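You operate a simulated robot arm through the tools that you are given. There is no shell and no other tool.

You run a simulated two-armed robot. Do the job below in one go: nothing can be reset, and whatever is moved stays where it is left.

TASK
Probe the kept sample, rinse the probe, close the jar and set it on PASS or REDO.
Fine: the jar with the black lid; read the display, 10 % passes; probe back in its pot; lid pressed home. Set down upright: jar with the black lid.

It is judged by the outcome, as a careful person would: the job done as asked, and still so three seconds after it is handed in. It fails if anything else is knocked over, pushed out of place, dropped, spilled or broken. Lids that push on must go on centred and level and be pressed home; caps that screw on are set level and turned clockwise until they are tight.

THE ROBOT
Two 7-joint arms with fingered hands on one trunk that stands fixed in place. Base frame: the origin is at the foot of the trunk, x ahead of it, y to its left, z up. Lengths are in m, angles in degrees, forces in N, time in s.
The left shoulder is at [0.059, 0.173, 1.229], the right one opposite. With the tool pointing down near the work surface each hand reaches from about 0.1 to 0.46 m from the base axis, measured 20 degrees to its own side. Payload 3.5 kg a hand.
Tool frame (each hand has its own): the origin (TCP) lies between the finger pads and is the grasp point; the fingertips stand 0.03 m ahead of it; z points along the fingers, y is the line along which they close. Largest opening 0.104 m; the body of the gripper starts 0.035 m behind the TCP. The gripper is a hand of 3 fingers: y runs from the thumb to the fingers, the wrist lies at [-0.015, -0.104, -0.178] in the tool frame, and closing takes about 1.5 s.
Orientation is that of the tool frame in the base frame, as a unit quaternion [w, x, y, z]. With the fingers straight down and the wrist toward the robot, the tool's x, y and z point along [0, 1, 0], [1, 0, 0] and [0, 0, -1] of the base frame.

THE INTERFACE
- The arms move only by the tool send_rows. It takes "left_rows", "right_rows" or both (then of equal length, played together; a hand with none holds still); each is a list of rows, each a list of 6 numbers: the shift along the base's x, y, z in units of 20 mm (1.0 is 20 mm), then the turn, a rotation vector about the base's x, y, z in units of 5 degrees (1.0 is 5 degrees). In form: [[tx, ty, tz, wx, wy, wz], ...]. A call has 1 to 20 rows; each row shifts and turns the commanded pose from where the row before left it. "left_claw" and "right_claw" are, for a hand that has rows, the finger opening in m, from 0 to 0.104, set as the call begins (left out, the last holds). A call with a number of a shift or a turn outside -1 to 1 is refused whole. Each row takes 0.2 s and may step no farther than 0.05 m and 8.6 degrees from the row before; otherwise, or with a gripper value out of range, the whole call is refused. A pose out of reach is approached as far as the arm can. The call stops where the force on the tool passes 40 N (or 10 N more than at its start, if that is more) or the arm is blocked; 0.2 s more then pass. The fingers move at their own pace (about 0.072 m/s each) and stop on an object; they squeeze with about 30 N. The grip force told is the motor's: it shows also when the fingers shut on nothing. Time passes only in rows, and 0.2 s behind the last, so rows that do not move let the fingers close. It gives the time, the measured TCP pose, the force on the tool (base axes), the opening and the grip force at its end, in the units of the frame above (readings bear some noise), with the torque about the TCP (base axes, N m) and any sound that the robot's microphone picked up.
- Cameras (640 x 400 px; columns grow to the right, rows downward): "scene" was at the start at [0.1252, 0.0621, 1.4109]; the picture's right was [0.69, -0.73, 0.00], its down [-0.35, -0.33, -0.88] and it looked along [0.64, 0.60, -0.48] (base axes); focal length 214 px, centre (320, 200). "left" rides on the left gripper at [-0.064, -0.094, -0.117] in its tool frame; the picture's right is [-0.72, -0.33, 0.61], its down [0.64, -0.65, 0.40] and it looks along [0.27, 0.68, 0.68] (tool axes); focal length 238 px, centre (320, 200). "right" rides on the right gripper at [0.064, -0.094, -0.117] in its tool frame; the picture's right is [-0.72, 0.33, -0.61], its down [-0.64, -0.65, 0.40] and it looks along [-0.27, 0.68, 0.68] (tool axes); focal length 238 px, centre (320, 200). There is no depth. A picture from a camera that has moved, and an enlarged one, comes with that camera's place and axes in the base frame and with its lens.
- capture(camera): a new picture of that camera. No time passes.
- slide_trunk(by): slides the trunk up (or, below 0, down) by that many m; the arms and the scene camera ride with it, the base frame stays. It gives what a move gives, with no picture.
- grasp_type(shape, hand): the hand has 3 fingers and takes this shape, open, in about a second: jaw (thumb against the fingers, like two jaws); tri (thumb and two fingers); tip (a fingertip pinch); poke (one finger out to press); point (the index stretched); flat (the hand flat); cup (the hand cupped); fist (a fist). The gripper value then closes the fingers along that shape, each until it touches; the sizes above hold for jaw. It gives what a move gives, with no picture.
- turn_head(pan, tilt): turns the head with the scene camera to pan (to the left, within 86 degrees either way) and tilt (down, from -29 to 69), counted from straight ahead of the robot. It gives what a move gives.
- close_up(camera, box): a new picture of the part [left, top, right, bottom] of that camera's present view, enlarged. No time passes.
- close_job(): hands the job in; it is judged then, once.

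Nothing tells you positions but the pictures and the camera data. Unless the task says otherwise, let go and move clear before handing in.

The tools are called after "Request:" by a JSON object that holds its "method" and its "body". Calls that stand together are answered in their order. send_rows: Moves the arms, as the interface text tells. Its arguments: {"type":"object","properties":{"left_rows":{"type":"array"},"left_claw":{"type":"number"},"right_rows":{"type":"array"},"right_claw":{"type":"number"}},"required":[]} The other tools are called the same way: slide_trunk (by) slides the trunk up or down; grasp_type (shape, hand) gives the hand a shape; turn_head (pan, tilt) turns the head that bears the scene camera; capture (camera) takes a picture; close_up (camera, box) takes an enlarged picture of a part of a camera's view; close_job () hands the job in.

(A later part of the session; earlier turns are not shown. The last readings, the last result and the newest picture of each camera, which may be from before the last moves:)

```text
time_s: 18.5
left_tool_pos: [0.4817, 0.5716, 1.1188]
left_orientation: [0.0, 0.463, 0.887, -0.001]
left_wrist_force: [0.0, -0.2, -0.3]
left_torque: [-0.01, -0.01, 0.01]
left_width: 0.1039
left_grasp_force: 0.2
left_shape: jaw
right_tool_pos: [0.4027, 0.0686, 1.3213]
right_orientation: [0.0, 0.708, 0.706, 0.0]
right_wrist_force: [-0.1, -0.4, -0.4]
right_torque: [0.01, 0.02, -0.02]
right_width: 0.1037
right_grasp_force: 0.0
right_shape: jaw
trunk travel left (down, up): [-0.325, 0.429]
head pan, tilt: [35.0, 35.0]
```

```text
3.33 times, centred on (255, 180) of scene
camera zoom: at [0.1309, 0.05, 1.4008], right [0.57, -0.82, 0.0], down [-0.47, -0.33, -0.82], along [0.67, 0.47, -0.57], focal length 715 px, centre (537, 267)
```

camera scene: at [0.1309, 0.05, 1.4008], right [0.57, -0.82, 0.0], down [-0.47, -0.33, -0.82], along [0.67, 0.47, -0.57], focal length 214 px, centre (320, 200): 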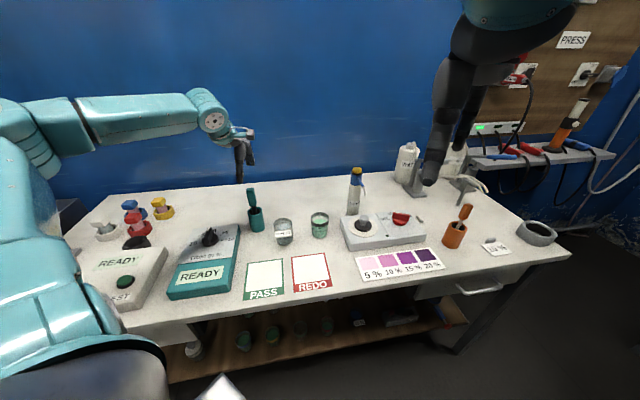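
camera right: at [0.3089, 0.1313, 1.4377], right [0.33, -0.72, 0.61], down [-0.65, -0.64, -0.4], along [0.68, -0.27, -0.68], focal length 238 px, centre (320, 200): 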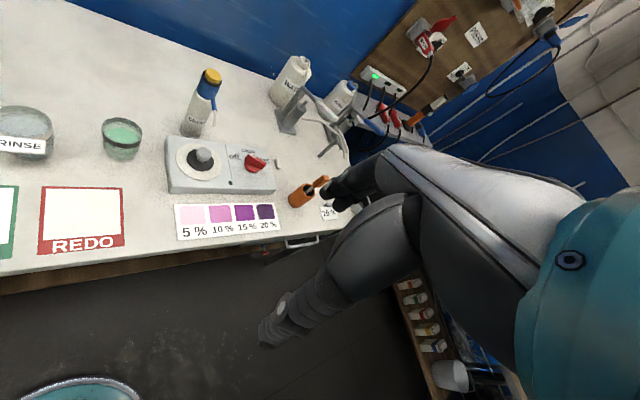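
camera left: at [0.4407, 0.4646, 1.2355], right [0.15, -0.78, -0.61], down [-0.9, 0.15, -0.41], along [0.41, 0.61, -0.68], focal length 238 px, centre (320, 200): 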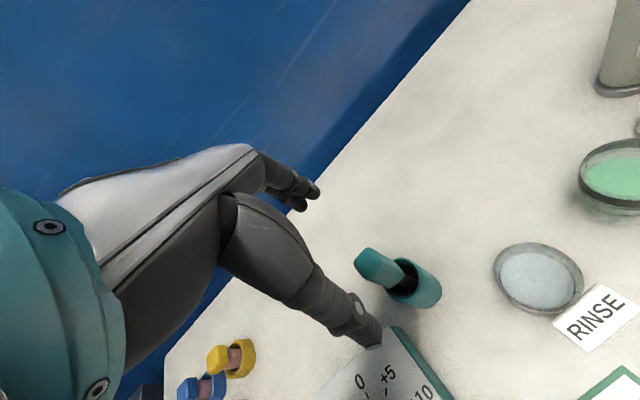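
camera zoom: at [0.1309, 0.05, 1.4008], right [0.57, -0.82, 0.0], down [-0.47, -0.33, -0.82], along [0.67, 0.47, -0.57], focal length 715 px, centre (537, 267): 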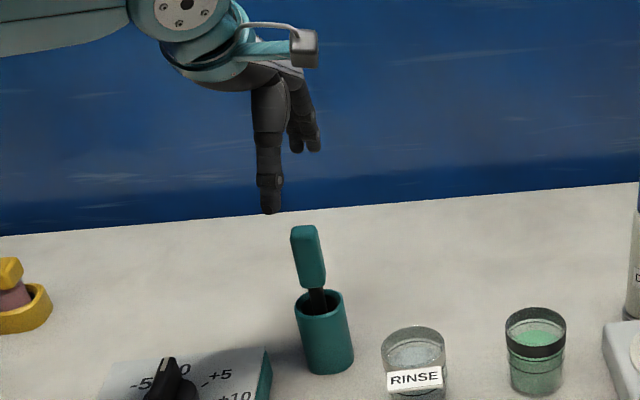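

The alignment is within 2 mm. I'll turn the hand about 12° to match the handle faces and go down over the handle.

Request:
{"method": "send_rows", "body": {"left_rows": [[0, 0, 0, 0, 0, 1], [0, 0, 0, 0, 0, 1], [0, 0, 0, 0, 0, 0.5], [0, 0, -0.7, 0, 0, 0], [0, 0, -0.7, 0, 0, 0], [0, 0, -0.7, 0, 0, 0], [0, 0, -0.7, 0, 0, 0], [0, 0, -0.7, 0, 0, 0], [0, 0, -0.7, 0, 0, 0], [0, 0, -0.7, 0, 0, 0], [0, 0, -0.65, 0, 0, 0], [0, 0, 0, 0, 0, 0]]}}

Request:
{"method": "capture", "body": {"camera": "left"}}

Request:
{"method": "close_up", "body": {"camera": "scene", "box": [205, 140, 305, 240]}}

```text
time_s: 21.1
left_tool_pos: [0.4812, 0.571, 1.009]
left_orientation: [0.0, 0.363, 0.932, 0.0]
left_wrist_force: [0.5, -0.9, 0.0]
left_torque: [0.02, 0.01, 0.01]
left_width: 0.1038
left_grasp_force: 0.1
left_shape: jaw
right_tool_pos: [0.4037, 0.0696, 1.3208]
right_orientation: [0.0, 0.707, 0.707, -0.001]
right_wrist_force: [0.4, -1.0, 0.0]
right_torque: [0.03, -0.01, -0.01]
right_width: 0.1037
right_grasp_force: 0.0
right_shape: jaw
trunk travel left (down, up): [-0.325, 0.429]
head pan, tilt: [35.0, 35.0]
```

```text
taken
camera left: at [0.4629, 0.4582, 1.1245], right [0.31, -0.73, -0.61], down [-0.91, -0.05, -0.41], along [0.26, 0.69, -0.68], focal length 238 px, centre (320, 200)
```

left: 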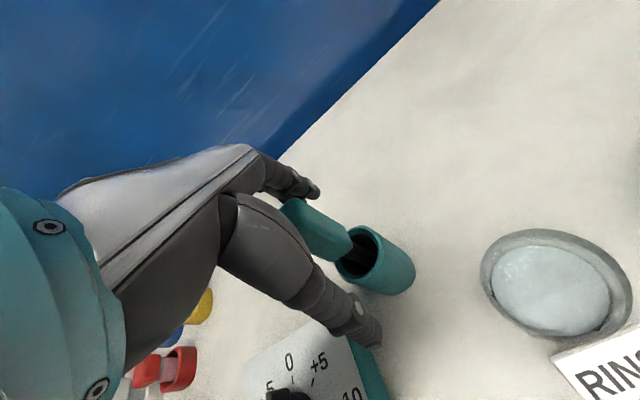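

```text
4.00 times, centred on (255, 190) of scene
camera zoom: at [0.1311, 0.05, 1.4008], right [0.57, -0.82, 0.0], down [-0.47, -0.33, -0.82], along [0.67, 0.47, -0.57], focal length 858 px, centre (580, 240)
```

zoom: 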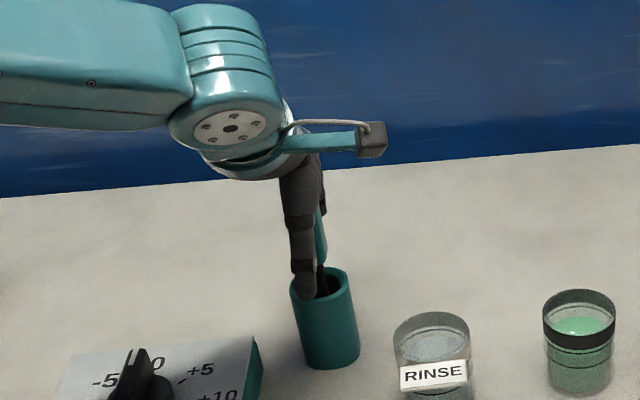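

The handle is between the fingers, so I'll close on it.

Request:
{"method": "send_rows", "body": {"left_rows": [[0, 0, 0, 0, 0, 0], [0, 0, 0, 0, 0, 0], [0, 0, 0, 0, 0, 0], [0, 0, 0, 0, 0, 0], [0, 0, 0, 0, 0, 0], [0, 0, 0, 0, 0, 0], [0, 0, 0, 0, 0, 0], [0, 0, 0, 0, 0, 0]], "left_claw": 0.0}}

Request:
{"method": "capture", "body": {"camera": "left"}}

Request:
{"method": "close_up", "body": {"camera": "scene", "box": [205, 140, 305, 240]}}

```text
time_s: 22.9
left_tool_pos: [0.4817, 0.571, 1.0091]
left_orientation: [0.0, 0.363, 0.932, 0.0]
left_wrist_force: [0.4, -0.1, 0.6]
left_torque: [0.03, 0.01, -0.02]
left_width: 0.021
left_grasp_force: 29.8
left_shape: jaw
right_tool_pos: [0.4041, 0.0688, 1.3208]
right_orientation: [0.0, 0.707, 0.707, 0.0]
right_wrist_force: [0.4, 0.2, 0.3]
right_torque: [-0.02, -0.02, -0.01]
right_width: 0.1034
right_grasp_force: 0.0
right_shape: jaw
trunk travel left (down, up): [-0.325, 0.429]
head pan, tilt: [35.0, 35.0]
```

```text
taken
camera left: at [0.463, 0.4583, 1.1244], right [0.31, -0.73, -0.61], down [-0.91, -0.05, -0.4], along [0.26, 0.69, -0.68], focal length 238 px, centre (320, 200)
```

left: 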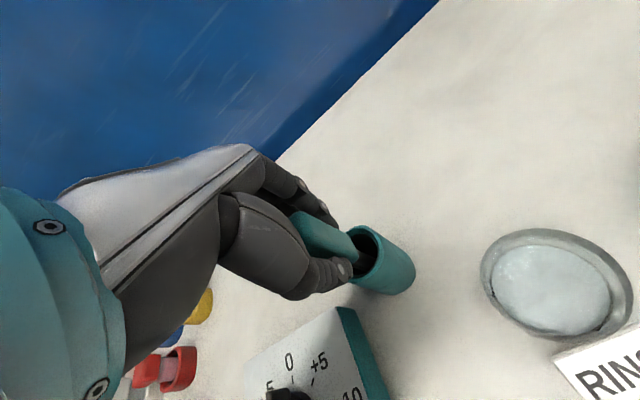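

```text
4.00 times, centred on (255, 190) of scene
camera zoom: at [0.1313, 0.0501, 1.4008], right [0.57, -0.82, 0.0], down [-0.47, -0.33, -0.82], along [0.67, 0.47, -0.57], focal length 858 px, centre (580, 240)
```

zoom: 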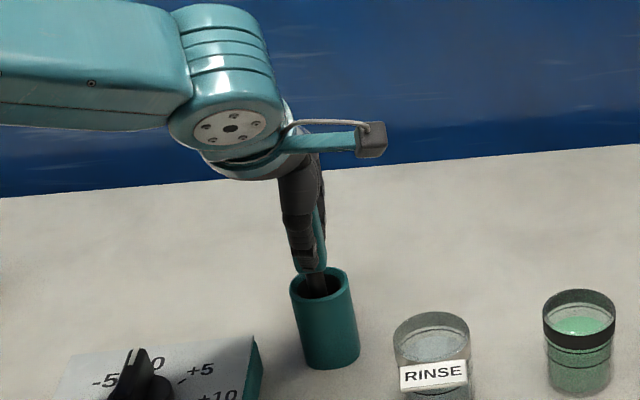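

The probe is gripped at a 21 mm width. I'll lift it straight up about 0.15 m.

Request:
{"method": "send_rows", "body": {"left_rows": [[0, 0, 0.4, 0, 0, 0], [0, 0, 0.6, 0, 0, 0], [0, 0, 0.8, 0, 0, 0], [0, 0, 0.9, 0, 0, 0], [0, 0, 0.9, 0, 0, 0], [0, 0, 0.9, 0, 0, 0], [0, 0, 0.9, 0, 0, 0], [0, 0, 0.9, 0, 0, 0], [0, 0, 0.7, 0, 0, 0], [0, 0, 0.5, 0, 0, 0], [0, 0, 0, 0, 0, 0]]}}

Request:
{"method": "capture", "body": {"camera": "left"}}

Request:
{"method": "close_up", "body": {"camera": "scene", "box": [185, 100, 345, 260]}}

```text
time_s: 25.3
left_tool_pos: [0.4811, 0.5725, 1.1589]
left_orientation: [0.0, 0.362, 0.932, 0.0]
left_wrist_force: [0.3, 0.4, -1.8]
left_torque: [0.01, 0.0, 0.01]
left_width: 0.021
left_grasp_force: 29.8
left_shape: jaw
right_tool_pos: [0.4043, 0.0689, 1.3209]
right_orientation: [0.001, 0.707, 0.708, 0.0]
right_wrist_force: [0.2, 0.3, -0.3]
right_torque: [-0.03, 0.02, 0.05]
right_width: 0.1033
right_grasp_force: 0.0
right_shape: jaw
trunk travel left (down, up): [-0.325, 0.429]
head pan, tilt: [35.0, 35.0]
```

```text
taken
camera left: at [0.4636, 0.4584, 1.2756], right [0.31, -0.73, -0.61], down [-0.91, -0.05, -0.4], along [0.26, 0.69, -0.68], focal length 238 px, centre (320, 200)
```

left: 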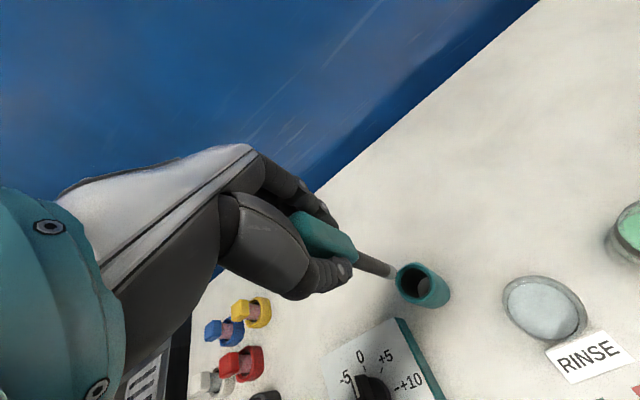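

```text
2.50 times, centred on (265, 180) of scene
camera zoom: at [0.1314, 0.0502, 1.4008], right [0.57, -0.82, 0.0], down [-0.47, -0.33, -0.82], along [0.67, 0.47, -0.57], focal length 536 px, centre (458, 250)
```

zoom: 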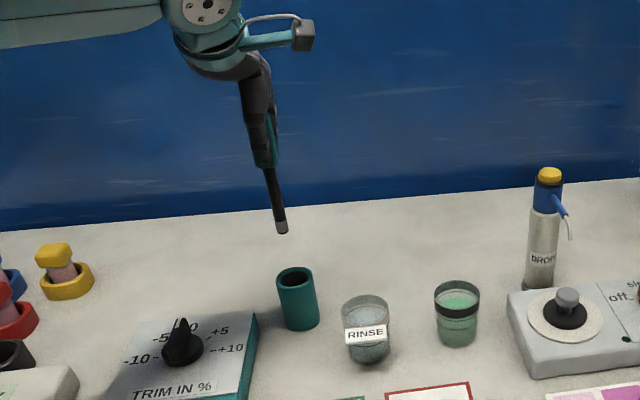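

The probe is out of the pot and its tip is about 0.145 m below the TCP. I'll carry it over the jar at this height.

Request:
{"method": "send_rows", "body": {"left_rows": [[0.421, -0.879, 0, 0, 0, 0], [0.421, -0.879, 0, 0, 0, 0], [0.421, -0.879, 0, 0, 0, 0], [0.421, -0.879, 0, 0, 0, 0], [0.421, -0.879, 0, 0, 0, 0], [0.421, -0.879, 0, 0, 0, 0], [0.421, -0.879, 0, 0, 0, 0], [0.421, -0.879, 0, 0, 0, 0], [0.421, -0.879, 0, 0, 0, 0], [0.421, -0.879, 0, 0, 0, 0], [0.421, -0.879, 0, 0, 0, 0], [0.421, -0.879, 0, 0, 0, 0], [0, 0, 0, 0, 0, 0]]}}

Request:
{"method": "capture", "body": {"camera": "left"}}

Request:
{"method": "capture", "body": {"camera": "scene"}}

Request:
{"method": "capture", "body": {"camera": "right"}}

```text
time_s: 28.1
left_tool_pos: [0.5829, 0.3601, 1.1579]
left_orientation: [0.0, 0.362, 0.932, 0.0]
left_wrist_force: [-0.1, 0.0, -0.3]
left_torque: [0.04, 0.02, -0.01]
left_width: 0.0211
left_grasp_force: 30.1
left_shape: jaw
right_tool_pos: [0.4039, 0.0698, 1.3213]
right_orientation: [0.0, 0.707, 0.707, 0.0]
right_wrist_force: [0.2, 0.2, -0.4]
right_torque: [-0.03, 0.02, 0.01]
right_width: 0.1038
right_grasp_force: 0.0
right_shape: jaw
trunk travel left (down, up): [-0.325, 0.429]
head pan, tilt: [35.0, 35.0]
```

```text
taken
camera left: at [0.564, 0.2477, 1.2743], right [0.31, -0.73, -0.61], down [-0.91, -0.05, -0.4], along [0.26, 0.69, -0.68], focal length 238 px, centre (320, 200)
```

left: 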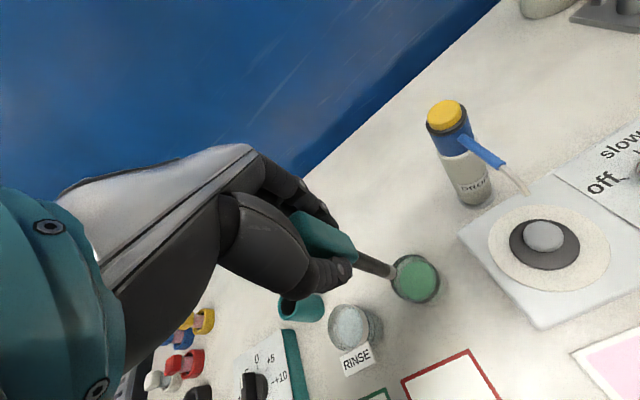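

```text
taken
camera scene: at [0.1311, 0.0503, 1.4008], right [0.57, -0.82, 0.0], down [-0.47, -0.33, -0.82], along [0.67, 0.47, -0.57], focal length 214 px, centre (320, 200)
```

scene: 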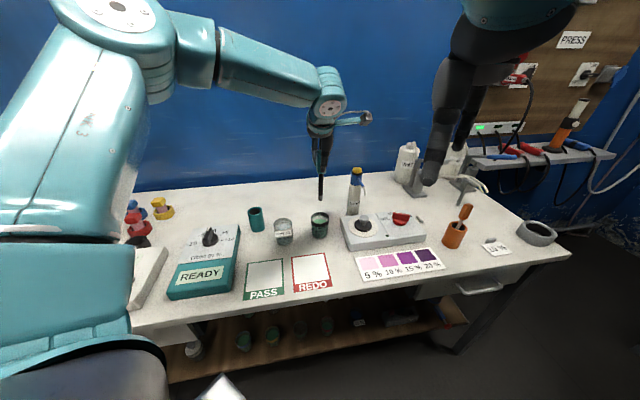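

```text
taken
camera right: at [0.3091, 0.1317, 1.4376], right [0.33, -0.72, 0.61], down [-0.65, -0.64, -0.4], along [0.68, -0.27, -0.68], focal length 238 px, centre (320, 200)
```

right: 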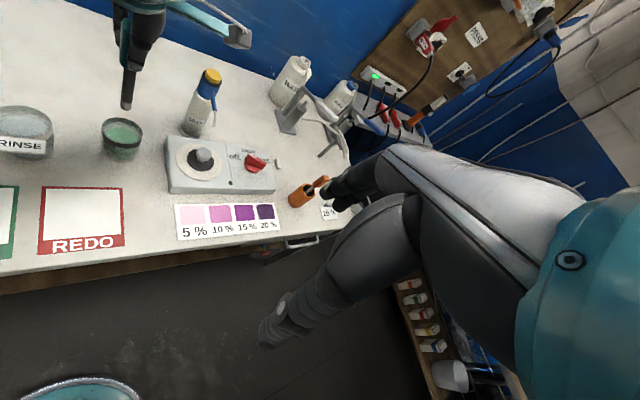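

The tip looks centred over the jar in the left view. I'll check from the other two cameras before lowering.

Request:
{"method": "close_up", "body": {"camera": "scene", "box": [280, 160, 360, 250]}}

Request:
{"method": "close_up", "body": {"camera": "right", "box": [80, 60, 180, 170]}}

Request:
{"method": "close_up", "body": {"camera": "left", "box": [340, 230, 460, 320]}}

```text
4.44 times, centred on (320, 205) of scene
camera zoom: at [0.1311, 0.0503, 1.4008], right [0.57, -0.82, 0.0], down [-0.47, -0.33, -0.82], along [0.67, 0.47, -0.57], focal length 953 px, centre (320, 178)
```

zoom: 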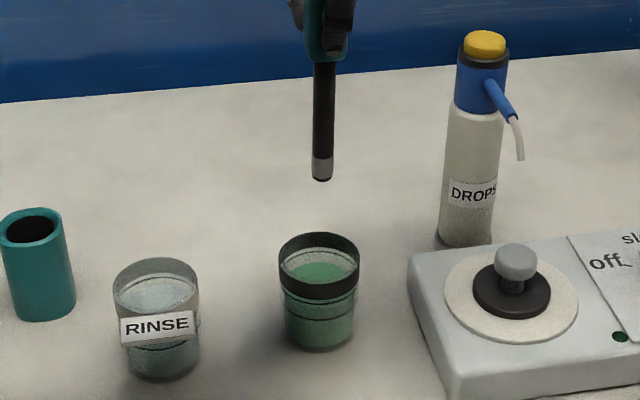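

```text
3.64 times, centred on (130, 115) of right
camera zoom: at [0.3091, 0.1317, 1.4376], right [0.33, -0.72, 0.61], down [-0.65, -0.64, -0.4], along [0.68, -0.27, -0.68], focal length 867 px, centre (1011, 509)
```

zoom: 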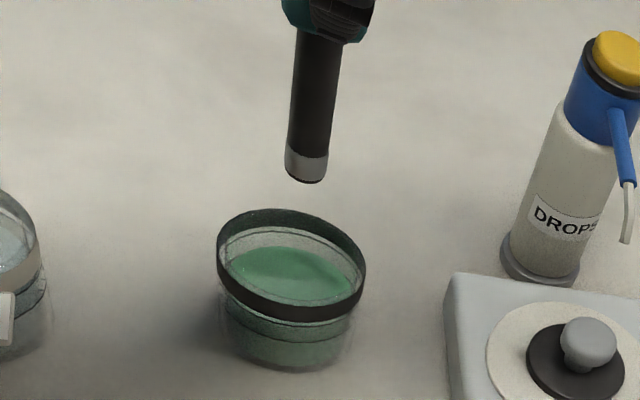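

```text
4.44 times, centred on (400, 275) of left
camera zoom: at [0.564, 0.2477, 1.2743], right [0.31, -0.73, -0.61], down [-0.91, -0.05, -0.4], along [0.26, 0.69, -0.68], focal length 1059 px, centre (-36, -133)
```

zoom: 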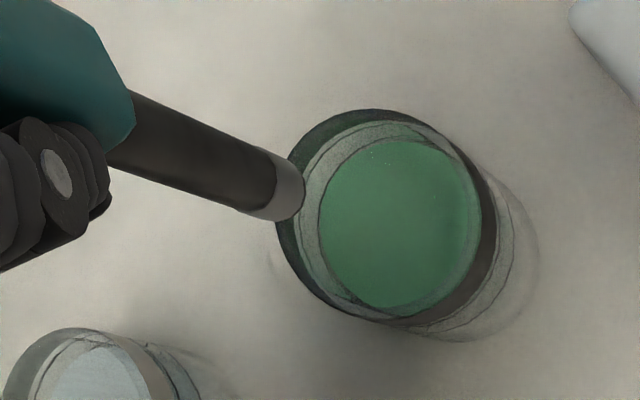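

The tip is centred within about 2 mm in all views. I'll lower it into the sample.

Request:
{"method": "send_rows", "body": {"left_rows": [[0, 0, -0.6, 0, 0, 0], [0, 0, -0.6, 0, 0, 0], [0, 0, -0.6, 0, 0, 0], [0, 0, -0.6, 0, 0, 0], [0, 0, -0.6, 0, 0, 0], [0, 0, -0.6, 0, 0, 0], [0, 0, -0.6, 0, 0, 0], [0, 0, -0.6, 0, 0, 0], [0, 0, -0.6, 0, 0, 0], [0, 0, -0.6, 0, 0, 0], [0, 0, 0, 0, 0, 0], [0, 0, 0, 0, 0, 0]]}}

Request:
{"method": "capture", "body": {"camera": "scene"}}

Request:
{"method": "close_up", "body": {"camera": "scene", "box": [150, 210, 360, 310]}}

Request:
{"method": "close_up", "body": {"camera": "right", "box": [80, 60, 180, 170]}}

```text
time_s: 30.7
left_tool_pos: [0.5828, 0.3602, 1.0362]
left_orientation: [0.0, 0.362, 0.932, -0.001]
left_wrist_force: [0.2, -0.2, -0.9]
left_torque: [0.01, 0.0, 0.01]
left_width: 0.021
left_grasp_force: 30.6
left_shape: jaw
right_tool_pos: [0.4038, 0.0695, 1.32]
right_orientation: [0.0, 0.707, 0.707, 0.0]
right_wrist_force: [0.5, -0.6, -0.9]
right_torque: [-0.02, -0.03, 0.02]
right_width: 0.1036
right_grasp_force: 0.1
right_shape: jaw
trunk travel left (down, up): [-0.325, 0.429]
head pan, tilt: [35.0, 35.0]
```

```text
taken
camera scene: at [0.1314, 0.0501, 1.4008], right [0.57, -0.82, 0.0], down [-0.47, -0.33, -0.82], along [0.67, 0.47, -0.57], focal length 214 px, centre (320, 200)
```

scene: 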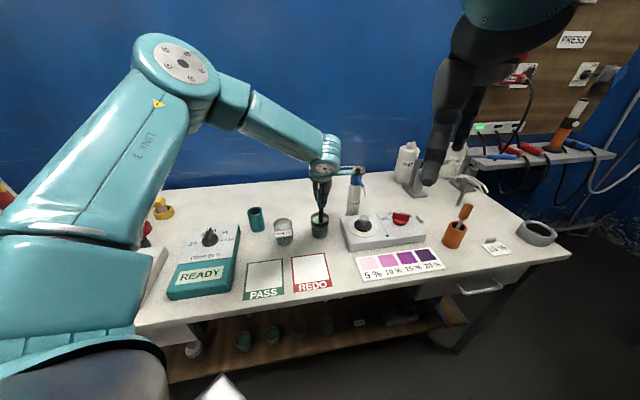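

```text
3.05 times, centred on (255, 260) of scene
camera zoom: at [0.1314, 0.0501, 1.4008], right [0.57, -0.82, 0.0], down [-0.47, -0.33, -0.82], along [0.67, 0.47, -0.57], focal length 654 px, centre (518, 17)
```

zoom: 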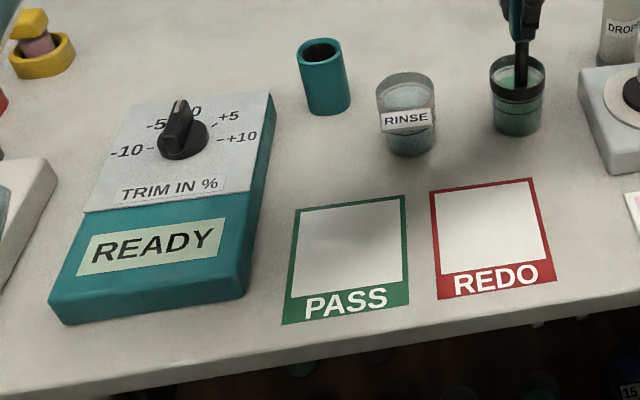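

```text
3.64 times, centred on (130, 115) of right
camera zoom: at [0.3095, 0.1315, 1.4375], right [0.33, -0.72, 0.61], down [-0.65, -0.64, -0.4], along [0.68, -0.27, -0.68], focal length 867 px, centre (1011, 509)
```

zoom: 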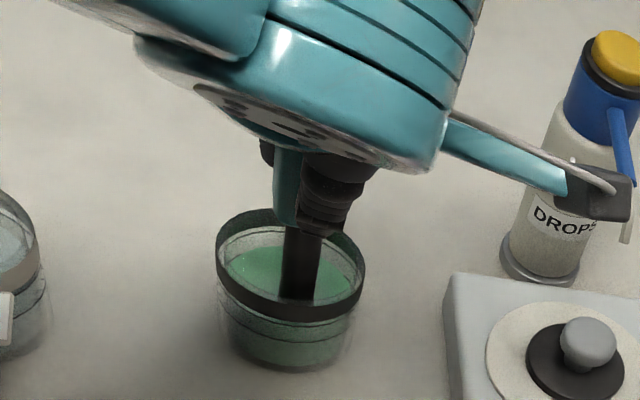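

The probe tip is in the liquid and the display still shows READY. I'll hold still a little and look again.

Request:
{"method": "send_rows", "body": {"left_rows": [[0, 0, -0.2, 0, 0, 0], [0, 0, 0, 0, 0, 0], [0, 0, 0, 0, 0, 0], [0, 0, 0, 0, 0, 0], [0, 0, 0, 0, 0, 0], [0, 0, 0, 0, 0, 0], [0, 0, 0, 0, 0, 0], [0, 0, 0, 0, 0, 0], [0, 0, 0, 0, 0, 0], [0, 0, 0, 0, 0, 0]]}}

Request:
{"method": "close_up", "body": {"camera": "scene", "box": [150, 210, 360, 310]}}

Request:
{"method": "close_up", "body": {"camera": "scene", "box": [280, 160, 360, 250]}}

```text
time_s: 32.9
left_tool_pos: [0.5823, 0.3599, 1.0323]
left_orientation: [0.0, 0.362, 0.932, 0.0]
left_wrist_force: [-0.3, 0.7, -1.2]
left_torque: [0.01, -0.01, -0.03]
left_width: 0.0211
left_grasp_force: 30.2
left_shape: jaw
right_tool_pos: [0.4042, 0.07, 1.3206]
right_orientation: [0.0, 0.707, 0.707, 0.0]
right_wrist_force: [0.7, 0.1, 0.1]
right_torque: [0.01, 0.0, -0.01]
right_width: 0.1036
right_grasp_force: 0.0
right_shape: jaw
trunk travel left (down, up): [-0.325, 0.429]
head pan, tilt: [35.0, 35.0]
```

```text
3.05 times, centred on (255, 260) of scene
camera zoom: at [0.1313, 0.0501, 1.4008], right [0.57, -0.82, 0.0], down [-0.47, -0.33, -0.82], along [0.67, 0.47, -0.57], focal length 654 px, centre (518, 17)
```

zoom: 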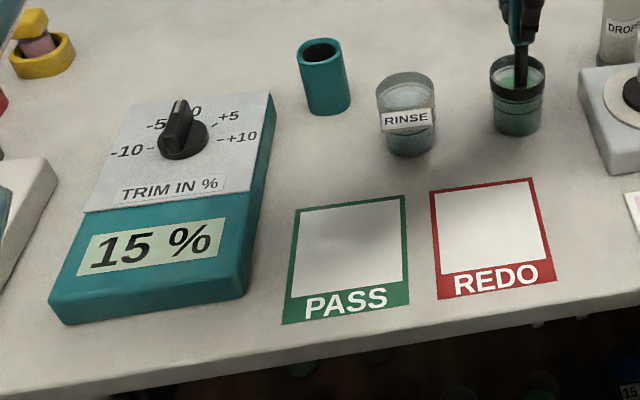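

```text
4.44 times, centred on (320, 205) of scene
camera zoom: at [0.1313, 0.0501, 1.4008], right [0.57, -0.82, 0.0], down [-0.47, -0.33, -0.82], along [0.67, 0.47, -0.57], focal length 953 px, centre (320, 178)
```

zoom: 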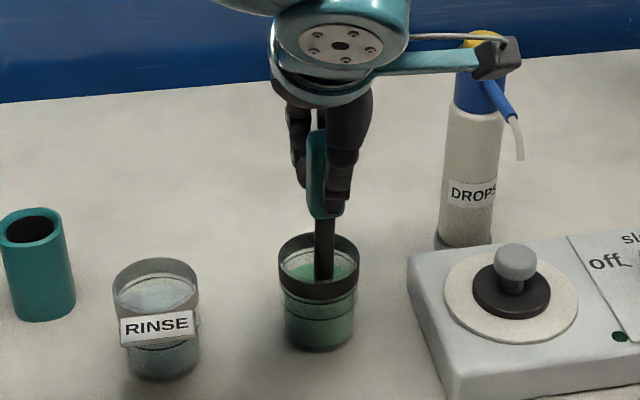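

The display reads 15 %, with the trim at 0, so the jar goes to REDO. I'll lift the probe slowly, pause above the jar, then carry it to the rinse beaker.

Request:
{"method": "send_rows", "body": {"left_rows": [[0, 0, 0.4, 0, 0, 0], [0, 0, 0.5, 0, 0, 0], [0, 0, 0.5, 0, 0, 0], [0, 0, 0.5, 0, 0, 0], [0, 0, 0.4, 0, 0, 0], [0, 0, 0.2, 0, 0, 0], [0, 0, 0, 0, 0, 0], [0, 0, 0, 0, 0, 0], [0, 0, 0.4, 0, 0, 0], [0, 0, 0.6, 0, 0, 0], [0, 0, 0.7, 0, 0, 0], [0, 0, 0.7, 0, 0, 0], [0, 0, 0.6, 0, 0, 0], [0, 0, 0.3, 0, 0, 0], [0, 0, 0, 0, 0, 0], [0, 0, 0, 0, 0, 0], [0, 0, 0, 0, 0, 0]]}}

Request:
{"method": "close_up", "body": {"camera": "scene", "box": [150, 160, 360, 310]}}

Request:
{"method": "close_up", "body": {"camera": "scene", "box": [280, 160, 360, 250]}}

```text
time_s: 36.5
left_tool_pos: [0.5825, 0.3598, 1.1508]
left_orientation: [0.0, 0.362, 0.932, -0.001]
left_wrist_force: [0.3, -0.4, -1.1]
left_torque: [0.02, 0.01, -0.01]
left_width: 0.021
left_grasp_force: 30.6
left_shape: jaw
right_tool_pos: [0.4031, 0.0693, 1.3216]
right_orientation: [-0.001, 0.708, 0.707, 0.0]
right_wrist_force: [0.2, -1.5, -0.3]
right_torque: [-0.03, -0.02, 0.02]
right_width: 0.1036
right_grasp_force: 0.0
right_shape: jaw
trunk travel left (down, up): [-0.325, 0.429]
head pan, tilt: [35.0, 35.0]
```

```text
2.67 times, centred on (255, 235) of scene
camera zoom: at [0.1313, 0.0501, 1.4008], right [0.57, -0.82, 0.0], down [-0.47, -0.33, -0.82], along [0.67, 0.47, -0.57], focal length 572 px, centre (493, 107)
```

zoom: 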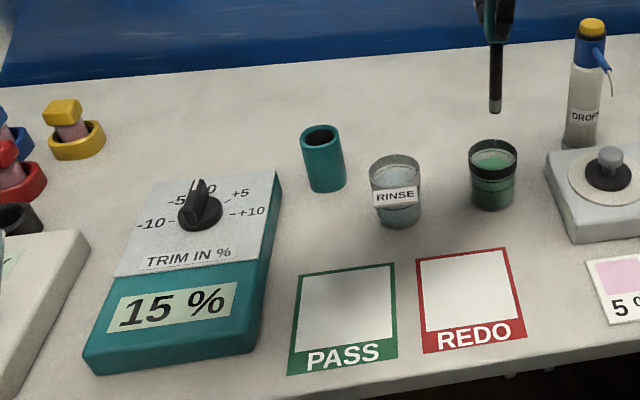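

```text
4.44 times, centred on (320, 205) of scene
camera zoom: at [0.1313, 0.0501, 1.4008], right [0.57, -0.82, 0.0], down [-0.47, -0.33, -0.82], along [0.67, 0.47, -0.57], focal length 953 px, centre (320, 178)
```

zoom: 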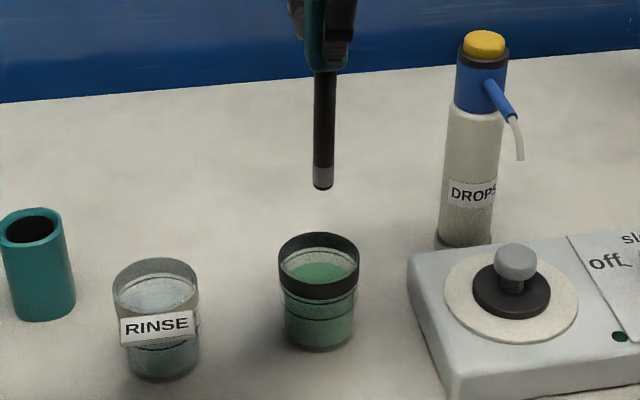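

15 % stays on the display. I'll move the tip over the rinse beaker.

Request:
{"method": "send_rows", "body": {"left_rows": [[-0.581, 0.494, 0, 0, 0, 0], [-0.581, 0.494, 0, 0, 0, 0], [-0.581, 0.494, 0, 0, 0, 0], [-0.581, 0.494, 0, 0, 0, 0], [-0.581, 0.494, 0, 0, 0, 0], [-0.581, 0.494, 0, 0, 0, 0], [-0.581, 0.494, 0, 0, 0, 0], [-0.581, 0.494, 0, 0, 0, 0], [0, 0, 0, 0, 0, 0]]}}

Request:
{"method": "close_up", "body": {"camera": "scene", "box": [240, 160, 330, 250]}}

Request:
{"method": "close_up", "body": {"camera": "left", "box": [340, 230, 480, 340]}}

```text
time_s: 38.5
left_tool_pos: [0.4899, 0.4379, 1.1492]
left_orientation: [0.0, 0.363, 0.932, 0.001]
left_wrist_force: [0.8, 0.0, -1.1]
left_torque: [-0.02, -0.01, 0.01]
left_width: 0.0209
left_grasp_force: 30.3
left_shape: jaw
right_tool_pos: [0.4039, 0.0695, 1.3197]
right_orientation: [0.0, 0.707, 0.707, 0.0]
right_wrist_force: [-0.2, 0.0, 0.9]
right_torque: [0.0, 0.04, -0.04]
right_width: 0.1036
right_grasp_force: 0.1
right_shape: jaw
trunk travel left (down, up): [-0.325, 0.429]
head pan, tilt: [35.0, 35.0]
```

```text
4.44 times, centred on (285, 205) of scene
camera zoom: at [0.1314, 0.0499, 1.4008], right [0.57, -0.82, 0.0], down [-0.47, -0.33, -0.82], along [0.67, 0.47, -0.57], focal length 953 px, centre (476, 178)
```

zoom: 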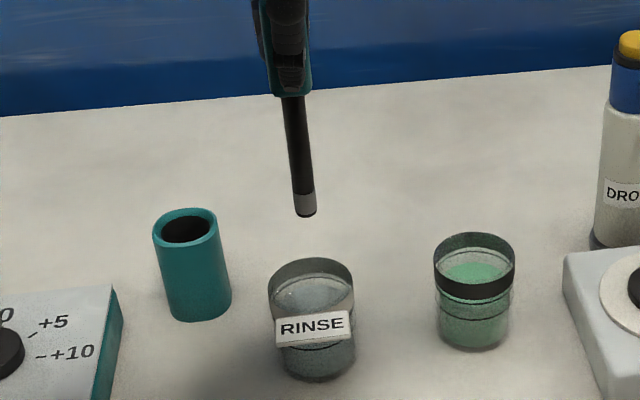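

```text
3.64 times, centred on (410, 285) of left
camera zoom: at [0.4722, 0.326, 1.2663], right [0.31, -0.73, -0.61], down [-0.91, -0.05, -0.4], along [0.26, 0.69, -0.68], focal length 867 px, centre (-7, -109)
```

zoom: 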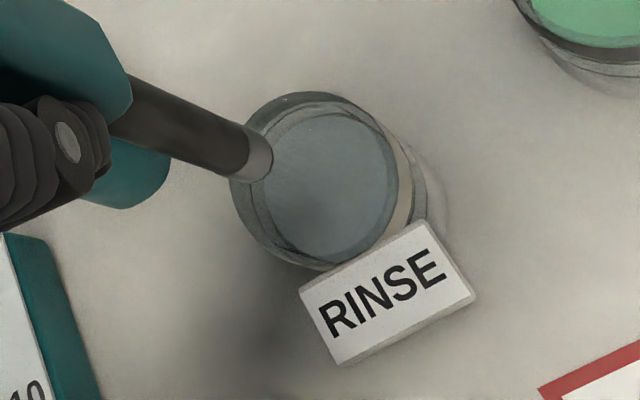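

The tip is centred over the rinse. I'll lower it, move it gently up and down to rinse, and hold.

Request:
{"method": "send_rows", "body": {"left_rows": [[0, 0, -0.6, 0, 0, 0], [0, 0, -0.6, 0, 0, 0], [0, 0, -0.6, 0, 0, 0], [0, 0, -0.6, 0, 0, 0], [0, 0, -0.6, 0, 0, 0], [0, 0, -0.6, 0, 0, 0], [0, 0, -0.6, 0, 0, 0], [0, 0, -0.6, 0, 0, 0], [0, 0, -0.6, 0, 0, 0], [0, 0, -0.5, 0, 0, 0], [0, 0, 0, 0, 0, 0], [0.2, 0, 0, 0, 0, 0], [-0.2, 0.2, 0, 0, 0, 0], [-0.2, -0.2, 0, 0, 0, 0], [0.2, -0.2, 0, 0, 0, 0], [0, 0.2, 0, 0, 0, 0], [0, 0, 0, 0, 0, 0], [0, 0, 0, 0, 0, 0], [0, 0, 0, 0, 0, 0], [0, 0, 0, 0, 0, 0]]}}

Request:
{"method": "close_up", "body": {"camera": "scene", "box": [150, 160, 360, 310]}}

```text
time_s: 42.7
left_tool_pos: [0.4879, 0.4376, 1.0323]
left_orientation: [-0.001, 0.362, 0.932, 0.0]
left_wrist_force: [-0.2, -0.3, -0.7]
left_torque: [0.0, 0.03, 0.01]
left_width: 0.0206
left_grasp_force: 30.3
left_shape: jaw
right_tool_pos: [0.4037, 0.0696, 1.3219]
right_orientation: [0.0, 0.707, 0.707, 0.0]
right_wrist_force: [0.1, 0.2, -0.6]
right_torque: [0.02, 0.01, 0.01]
right_width: 0.1034
right_grasp_force: 0.1
right_shape: jaw
trunk travel left (down, up): [-0.325, 0.429]
head pan, tilt: [35.0, 35.0]
```

```text
2.67 times, centred on (255, 235) of scene
camera zoom: at [0.1312, 0.0501, 1.4008], right [0.57, -0.82, 0.0], down [-0.47, -0.33, -0.82], along [0.67, 0.47, -0.57], focal length 572 px, centre (493, 107)
```

zoom: 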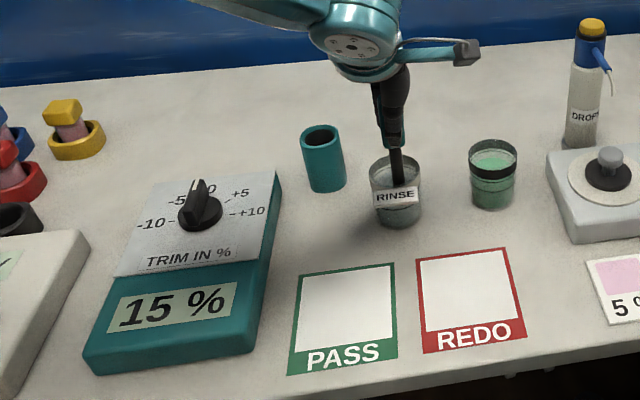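

The probe is rinsed. I'll lift slowly with a pause for drips, then move back over the teal pot.

Request:
{"method": "send_rows", "body": {"left_rows": [[0, 0, 0.4, 0, 0, 0], [0, 0, 0.5, 0, 0, 0], [0, 0, 0.5, 0, 0, 0], [0, 0, 0.5, 0, 0, 0], [0, 0, 0.4, 0, 0, 0], [0, 0, 0.2, 0, 0, 0], [0, 0, 0, 0, 0, 0], [0, 0, 0, 0, 0, 0], [0, 0, 0.5, 0, 0, 0], [0, 0, 0.7, 0, 0, 0], [0, 0, 0.8, 0, 0, 0], [0, 0, 0.8, 0, 0, 0], [0, 0, 0.7, 0, 0, 0], [0, 0, 0.3, 0, 0, 0], [0, 0, 0, 0, 0, 0], [0, 0, 0, 0, 0, 0]]}}

Request:
{"method": "send_rows", "body": {"left_rows": [[-0.0505, 0.8245, 0, 0, 0, 0], [-0.0505, 0.8245, 0, 0, 0, 0], [-0.0505, 0.8245, 0, 0, 0, 0], [-0.0505, 0.8245, 0, 0, 0, 0], [-0.0505, 0.8245, 0, 0, 0, 0], [-0.0505, 0.8245, 0, 0, 0, 0], [-0.0505, 0.8245, 0, 0, 0, 0], [-0.0505, 0.8245, 0, 0, 0, 0], [0, 0, 0, 0, 0, 0]]}}

Request:
{"method": "close_up", "body": {"camera": "scene", "box": [205, 150, 305, 250]}}

Request:
{"method": "close_up", "body": {"camera": "left", "box": [340, 230, 480, 340]}}

```text
time_s: 46.1
left_tool_pos: [0.4891, 0.4397, 1.1571]
left_orientation: [0.0, 0.364, 0.932, -0.001]
left_wrist_force: [0.1, 0.7, -0.7]
left_torque: [-0.01, 0.01, 0.02]
left_width: 0.0211
left_grasp_force: 30.1
left_shape: jaw
right_tool_pos: [0.4036, 0.0701, 1.3204]
right_orientation: [0.0, 0.707, 0.707, 0.0]
right_wrist_force: [-0.3, 0.0, 0.4]
right_torque: [-0.02, -0.01, -0.01]
right_width: 0.1038
right_grasp_force: 0.0
right_shape: jaw
trunk travel left (down, up): [-0.325, 0.429]
head pan, tilt: [35.0, 35.0]
```

```text
time_s: 48.1
left_tool_pos: [0.4807, 0.571, 1.1587]
left_orientation: [0.0, 0.362, 0.932, 0.0]
left_wrist_force: [0.4, 0.2, -0.8]
left_torque: [-0.03, -0.02, -0.03]
left_width: 0.021
left_grasp_force: 30.2
left_shape: jaw
right_tool_pos: [0.4034, 0.0684, 1.3203]
right_orientation: [0.0, 0.707, 0.707, 0.0]
right_wrist_force: [1.2, -0.6, 0.2]
right_torque: [-0.01, -0.02, -0.04]
right_width: 0.1036
right_grasp_force: 0.1
right_shape: jaw
trunk travel left (down, up): [-0.325, 0.429]
head pan, tilt: [35.0, 35.0]
```

```text
4.00 times, centred on (255, 200) of scene
camera zoom: at [0.1313, 0.05, 1.4008], right [0.57, -0.82, 0.0], down [-0.47, -0.33, -0.82], along [0.67, 0.47, -0.57], focal length 858 px, centre (580, 200)
```

zoom: 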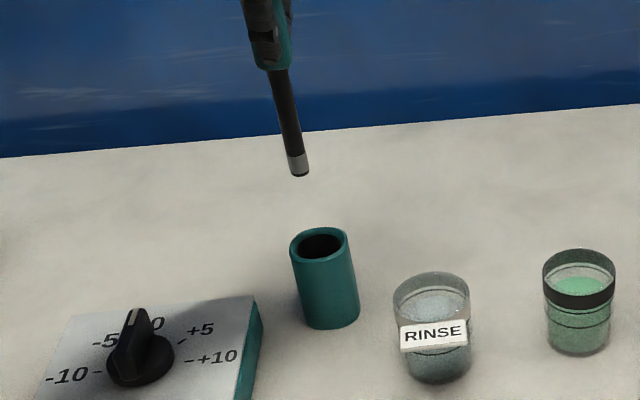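

```text
3.64 times, centred on (410, 285) of left
camera zoom: at [0.4631, 0.4588, 1.2748], right [0.31, -0.73, -0.61], down [-0.91, -0.05, -0.4], along [0.26, 0.69, -0.68], focal length 867 px, centre (-7, -109)
```

zoom: 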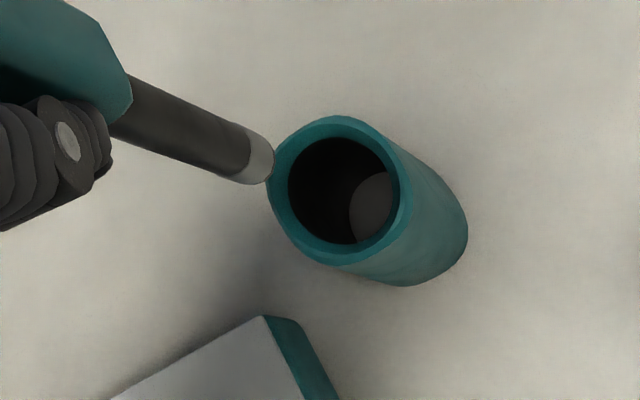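

The tip lines up with the pot opening. I'll lower it back in along the path it came out.

Request:
{"method": "send_rows", "body": {"left_rows": [[0, 0, -0.7, 0, 0, 0], [0, 0, -0.7, 0, 0, 0], [0, 0, -0.7, 0, 0, 0], [0, 0, -0.7, 0, 0, 0], [0, 0, -0.7, 0, 0, 0], [0, 0, -0.7, 0, 0, 0], [0, 0, -0.7, 0, 0, 0], [0, 0, -0.7, 0, 0, 0], [0, 0, -0.7, 0, 0, 0], [0, 0, -0.6, 0, 0, 0], [0, 0, -0.4, 0, 0, 0], [0, 0, 0, 0, 0, 0]]}}

Request:
{"method": "close_up", "body": {"camera": "scene", "box": [205, 150, 305, 250]}}

Request:
{"method": "close_up", "body": {"camera": "left", "box": [260, 180, 480, 340]}}

```text
time_s: 50.7
left_tool_pos: [0.4817, 0.5693, 1.0125]
left_orientation: [0.0, 0.362, 0.932, 0.0]
left_wrist_force: [0.1, -0.1, -1.3]
left_torque: [0.04, -0.01, -0.01]
left_width: 0.021
left_grasp_force: 30.3
left_shape: jaw
right_tool_pos: [0.4034, 0.0699, 1.3197]
right_orientation: [-0.001, 0.707, 0.707, 0.0]
right_wrist_force: [0.3, 0.7, 0.6]
right_torque: [0.0, 0.0, 0.01]
right_width: 0.1037
right_grasp_force: 0.1
right_shape: jaw
trunk travel left (down, up): [-0.325, 0.429]
head pan, tilt: [35.0, 35.0]
```

```text
4.00 times, centred on (255, 200) of scene
camera zoom: at [0.1312, 0.0501, 1.4008], right [0.57, -0.82, 0.0], down [-0.47, -0.33, -0.82], along [0.67, 0.47, -0.57], focal length 858 px, centre (580, 200)
```

zoom: 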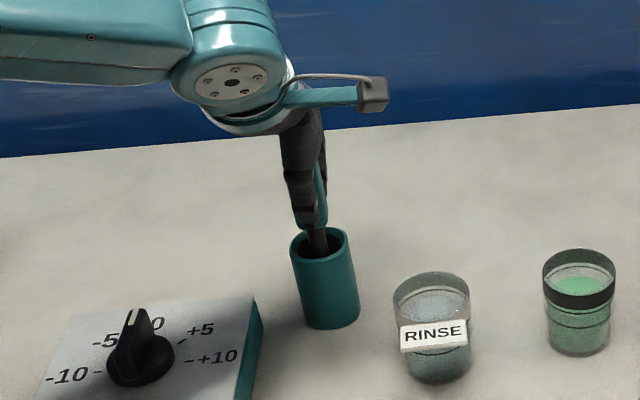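

```text
2.50 times, centred on (370, 260) of left
camera zoom: at [0.4636, 0.4564, 1.1286], right [0.31, -0.73, -0.61], down [-0.91, -0.05, -0.4], along [0.26, 0.69, -0.68], focal length 596 px, centre (195, 50)
```

zoom: 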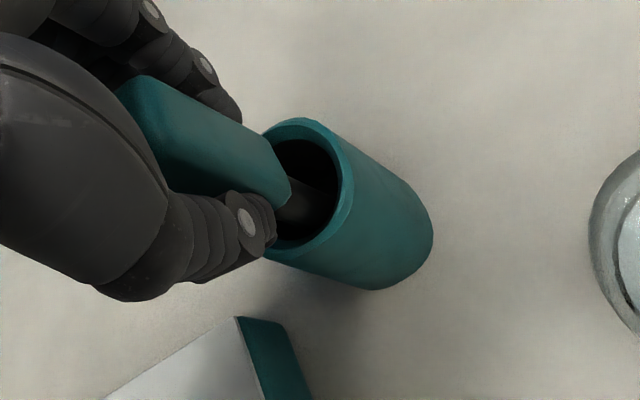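

The probe is nearly fully down. I'll lower the last 3–4 mm, then open.

Request:
{"method": "send_rows", "body": {"left_rows": [[0, 0, -0.15, 0, 0, 0], [0, 0, 0, 0, 0, 0]]}}

Request:
{"method": "send_rows", "body": {"left_rows": [[0, 0, 0, 0, 0, 0], [0, 0, 0, 0, 0, 0], [0, 0, 0, 0, 0, 0], [0, 0, 0, 0, 0, 0], [0, 0, 0, 0, 0, 0], [0, 0, 0, 0, 0, 0]], "left_claw": 0.09}}

Request:
{"method": "close_up", "body": {"camera": "left", "box": [260, 180, 480, 340]}}

Request:
{"method": "close_up", "body": {"camera": "scene", "box": [205, 150, 305, 250]}}

```text
time_s: 51.3
left_tool_pos: [0.4816, 0.5696, 1.0087]
left_orientation: [0.0, 0.362, 0.932, 0.001]
left_wrist_force: [1.0, 0.4, -0.3]
left_torque: [-0.01, -0.01, 0.01]
left_width: 0.0211
left_grasp_force: 30.1
left_shape: jaw
right_tool_pos: [0.4045, 0.0695, 1.3205]
right_orientation: [0.0, 0.707, 0.707, 0.0]
right_wrist_force: [0.6, 0.8, -0.1]
right_torque: [0.01, -0.03, 0.02]
right_width: 0.1036
right_grasp_force: 0.1
right_shape: jaw
trunk travel left (down, up): [-0.325, 0.429]
head pan, tilt: [35.0, 35.0]
```

```text
time_s: 52.7
left_tool_pos: [0.4816, 0.5691, 1.01]
left_orientation: [0.0, 0.363, 0.932, 0.0]
left_wrist_force: [-0.4, 0.5, 0.2]
left_torque: [-0.01, 0.0, 0.04]
left_width: 0.0897
left_grasp_force: 0.1
left_shape: jaw
right_tool_pos: [0.4046, 0.07, 1.3201]
right_orientation: [0.0, 0.707, 0.707, 0.0]
right_wrist_force: [0.6, 0.4, -0.1]
right_torque: [0.0, 0.0, -0.04]
right_width: 0.1035
right_grasp_force: 0.1
right_shape: jaw
trunk travel left (down, up): [-0.325, 0.429]
head pan, tilt: [35.0, 35.0]
```

```text
2.50 times, centred on (370, 260) of left
camera zoom: at [0.4637, 0.4564, 1.1262], right [0.31, -0.73, -0.61], down [-0.91, -0.05, -0.4], along [0.26, 0.69, -0.68], focal length 596 px, centre (195, 50)
```

zoom: 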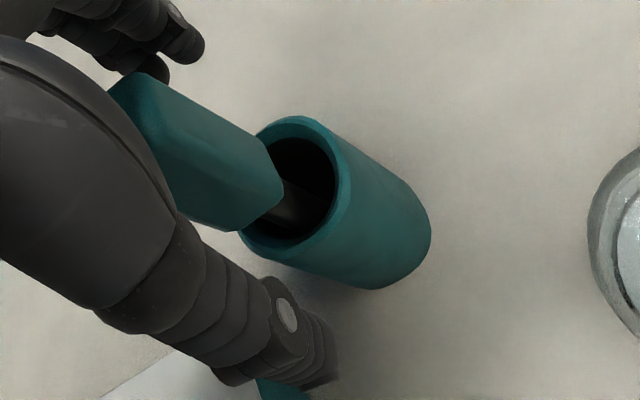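

```text
4.00 times, centred on (255, 200) of scene
camera zoom: at [0.1312, 0.05, 1.4008], right [0.57, -0.82, 0.0], down [-0.47, -0.33, -0.82], along [0.67, 0.47, -0.57], focal length 858 px, centre (580, 200)
```

zoom: 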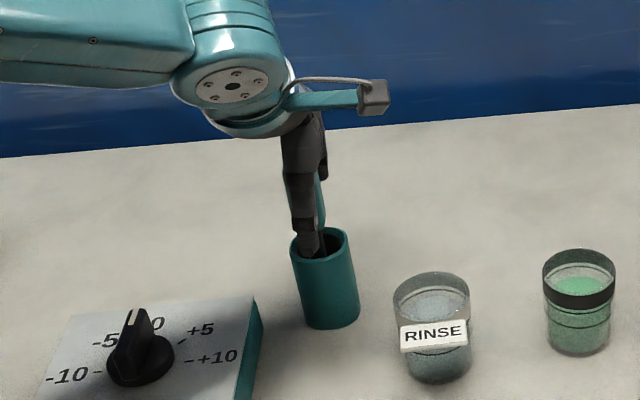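

The probe is released in its pot. I'll lift the hand clear and check the probe stays put.

Request:
{"method": "send_rows", "body": {"left_rows": [[0, 0, 0.4, 0, 0, 0], [0, 0, 0.7, 0, 0, 0], [0, 0, 0.9, 0, 0, 0], [0, 0, 1, 0, 0, 0], [0, 0, 1, 0, 0, 0], [0, 0, 1, 0, 0, 0], [0, 0, 1, 0, 0, 0], [0, 0, 0, 0, 0, 0]], "left_claw": 0.104}}

Request:
{"method": "close_up", "body": {"camera": "scene", "box": [205, 130, 325, 250]}}

```text
time_s: 54.5
left_tool_pos: [0.4819, 0.5711, 1.1283]
left_orientation: [0.001, 0.362, 0.932, 0.0]
left_wrist_force: [-0.2, 0.8, 0.5]
left_torque: [0.0, 0.02, 0.04]
left_width: 0.1034
left_grasp_force: 0.0
left_shape: jaw
right_tool_pos: [0.4032, 0.0697, 1.3209]
right_orientation: [0.0, 0.707, 0.707, 0.0]
right_wrist_force: [0.4, -0.3, 0.2]
right_torque: [0.0, 0.0, -0.02]
right_width: 0.1036
right_grasp_force: 0.2
right_shape: jaw
trunk travel left (down, up): [-0.325, 0.429]
head pan, tilt: [35.0, 35.0]
```

```text
3.33 times, centred on (265, 190) of scene
camera zoom: at [0.1312, 0.0502, 1.4008], right [0.57, -0.82, 0.0], down [-0.47, -0.33, -0.82], along [0.67, 0.47, -0.57], focal length 715 px, centre (503, 233)
```

zoom: 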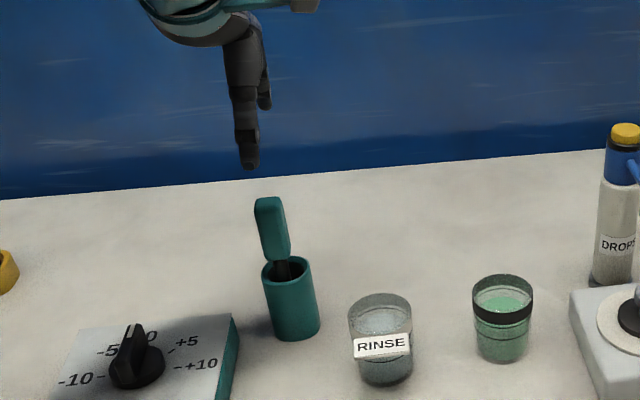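

The probe sits in its pot. Now I'll move the left hand over the lid on the stirrer plate, taking the knob at about (0.664, 0.245, 0.941).

Request:
{"method": "send_rows", "body": {"left_rows": [[0.455, -0.81, 0, 0, 0, -1], [0.455, -0.81, 0, 0, 0, -1], [0.455, -0.81, 0, 0, 0, -1], [0.455, -0.81, 0, 0, 0, -1], [0.455, -0.81, 0, 0, 0, -1], [0.455, -0.81, 0, 0, 0, -1], [0.455, -0.81, 0, 0, 0, -1], [0.455, -0.81, 0, 0, 0, 0], [0.455, -0.81, 0, 0, 0, 0], [0.455, -0.81, 0, 0, 0, 0], [0.455, -0.81, 0, 0, 0, 0], [0.455, -0.81, 0, 0, 0, 0], [0.455, -0.81, 0, 0, 0, 0], [0.455, -0.81, 0, 0, 0, 0], [0.455, -0.81, 0, 0, 0, 0], [0.455, -0.81, 0, 0, 0, 0], [0.455, -0.81, 0, 0, 0, 0], [0.455, -0.81, 0, 0, 0, 0], [0.455, -0.81, 0, 0, 0, 0], [0.455, -0.81, 0, 0, 0, 0]]}}

Request:
{"method": "capture", "body": {"camera": "left"}}

Request:
{"method": "capture", "body": {"camera": "scene"}}

Request:
{"method": "capture", "body": {"camera": "right"}}

```text
time_s: 58.7
left_tool_pos: [0.6615, 0.246, 1.1261]
left_orientation: [0.0, 0.626, 0.78, 0.001]
left_wrist_force: [0.3, -0.7, 1.1]
left_torque: [0.01, 0.0, 0.01]
left_width: 0.1034
left_grasp_force: 0.1
left_shape: jaw
right_tool_pos: [0.404, 0.0693, 1.3201]
right_orientation: [0.0, 0.707, 0.707, 0.001]
right_wrist_force: [0.4, 0.1, 0.5]
right_torque: [0.01, 0.0, -0.02]
right_width: 0.1037
right_grasp_force: 0.0
right_shape: jaw
trunk travel left (down, up): [-0.325, 0.429]
head pan, tilt: [35.0, 35.0]
```

```text
taken
camera left: at [0.5824, 0.1642, 1.2437], right [-0.16, -0.77, -0.61], down [-0.78, 0.48, -0.41], along [0.61, 0.41, -0.68], focal length 238 px, centre (320, 200)
```

left: 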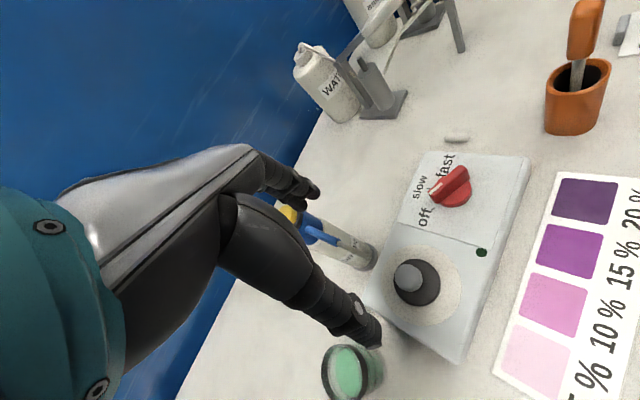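

```text
taken
camera scene: at [0.1317, 0.0502, 1.4007], right [0.57, -0.82, 0.0], down [-0.47, -0.33, -0.82], along [0.67, 0.47, -0.57], focal length 214 px, centre (320, 200)
```

scene: 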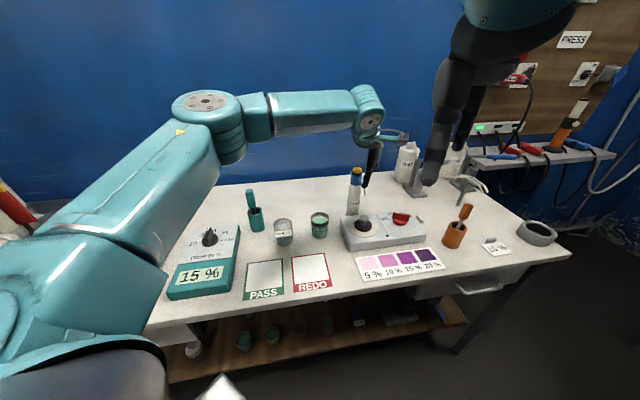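

```text
taken
camera right: at [0.3098, 0.1316, 1.4373], right [0.33, -0.72, 0.61], down [-0.65, -0.64, -0.4], along [0.68, -0.27, -0.68], focal length 238 px, centre (320, 200)
```

right: 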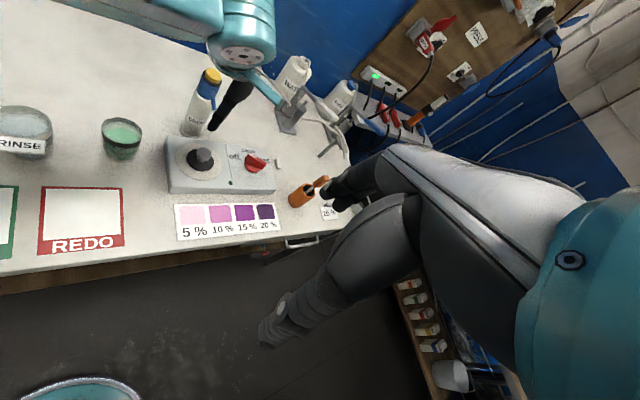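

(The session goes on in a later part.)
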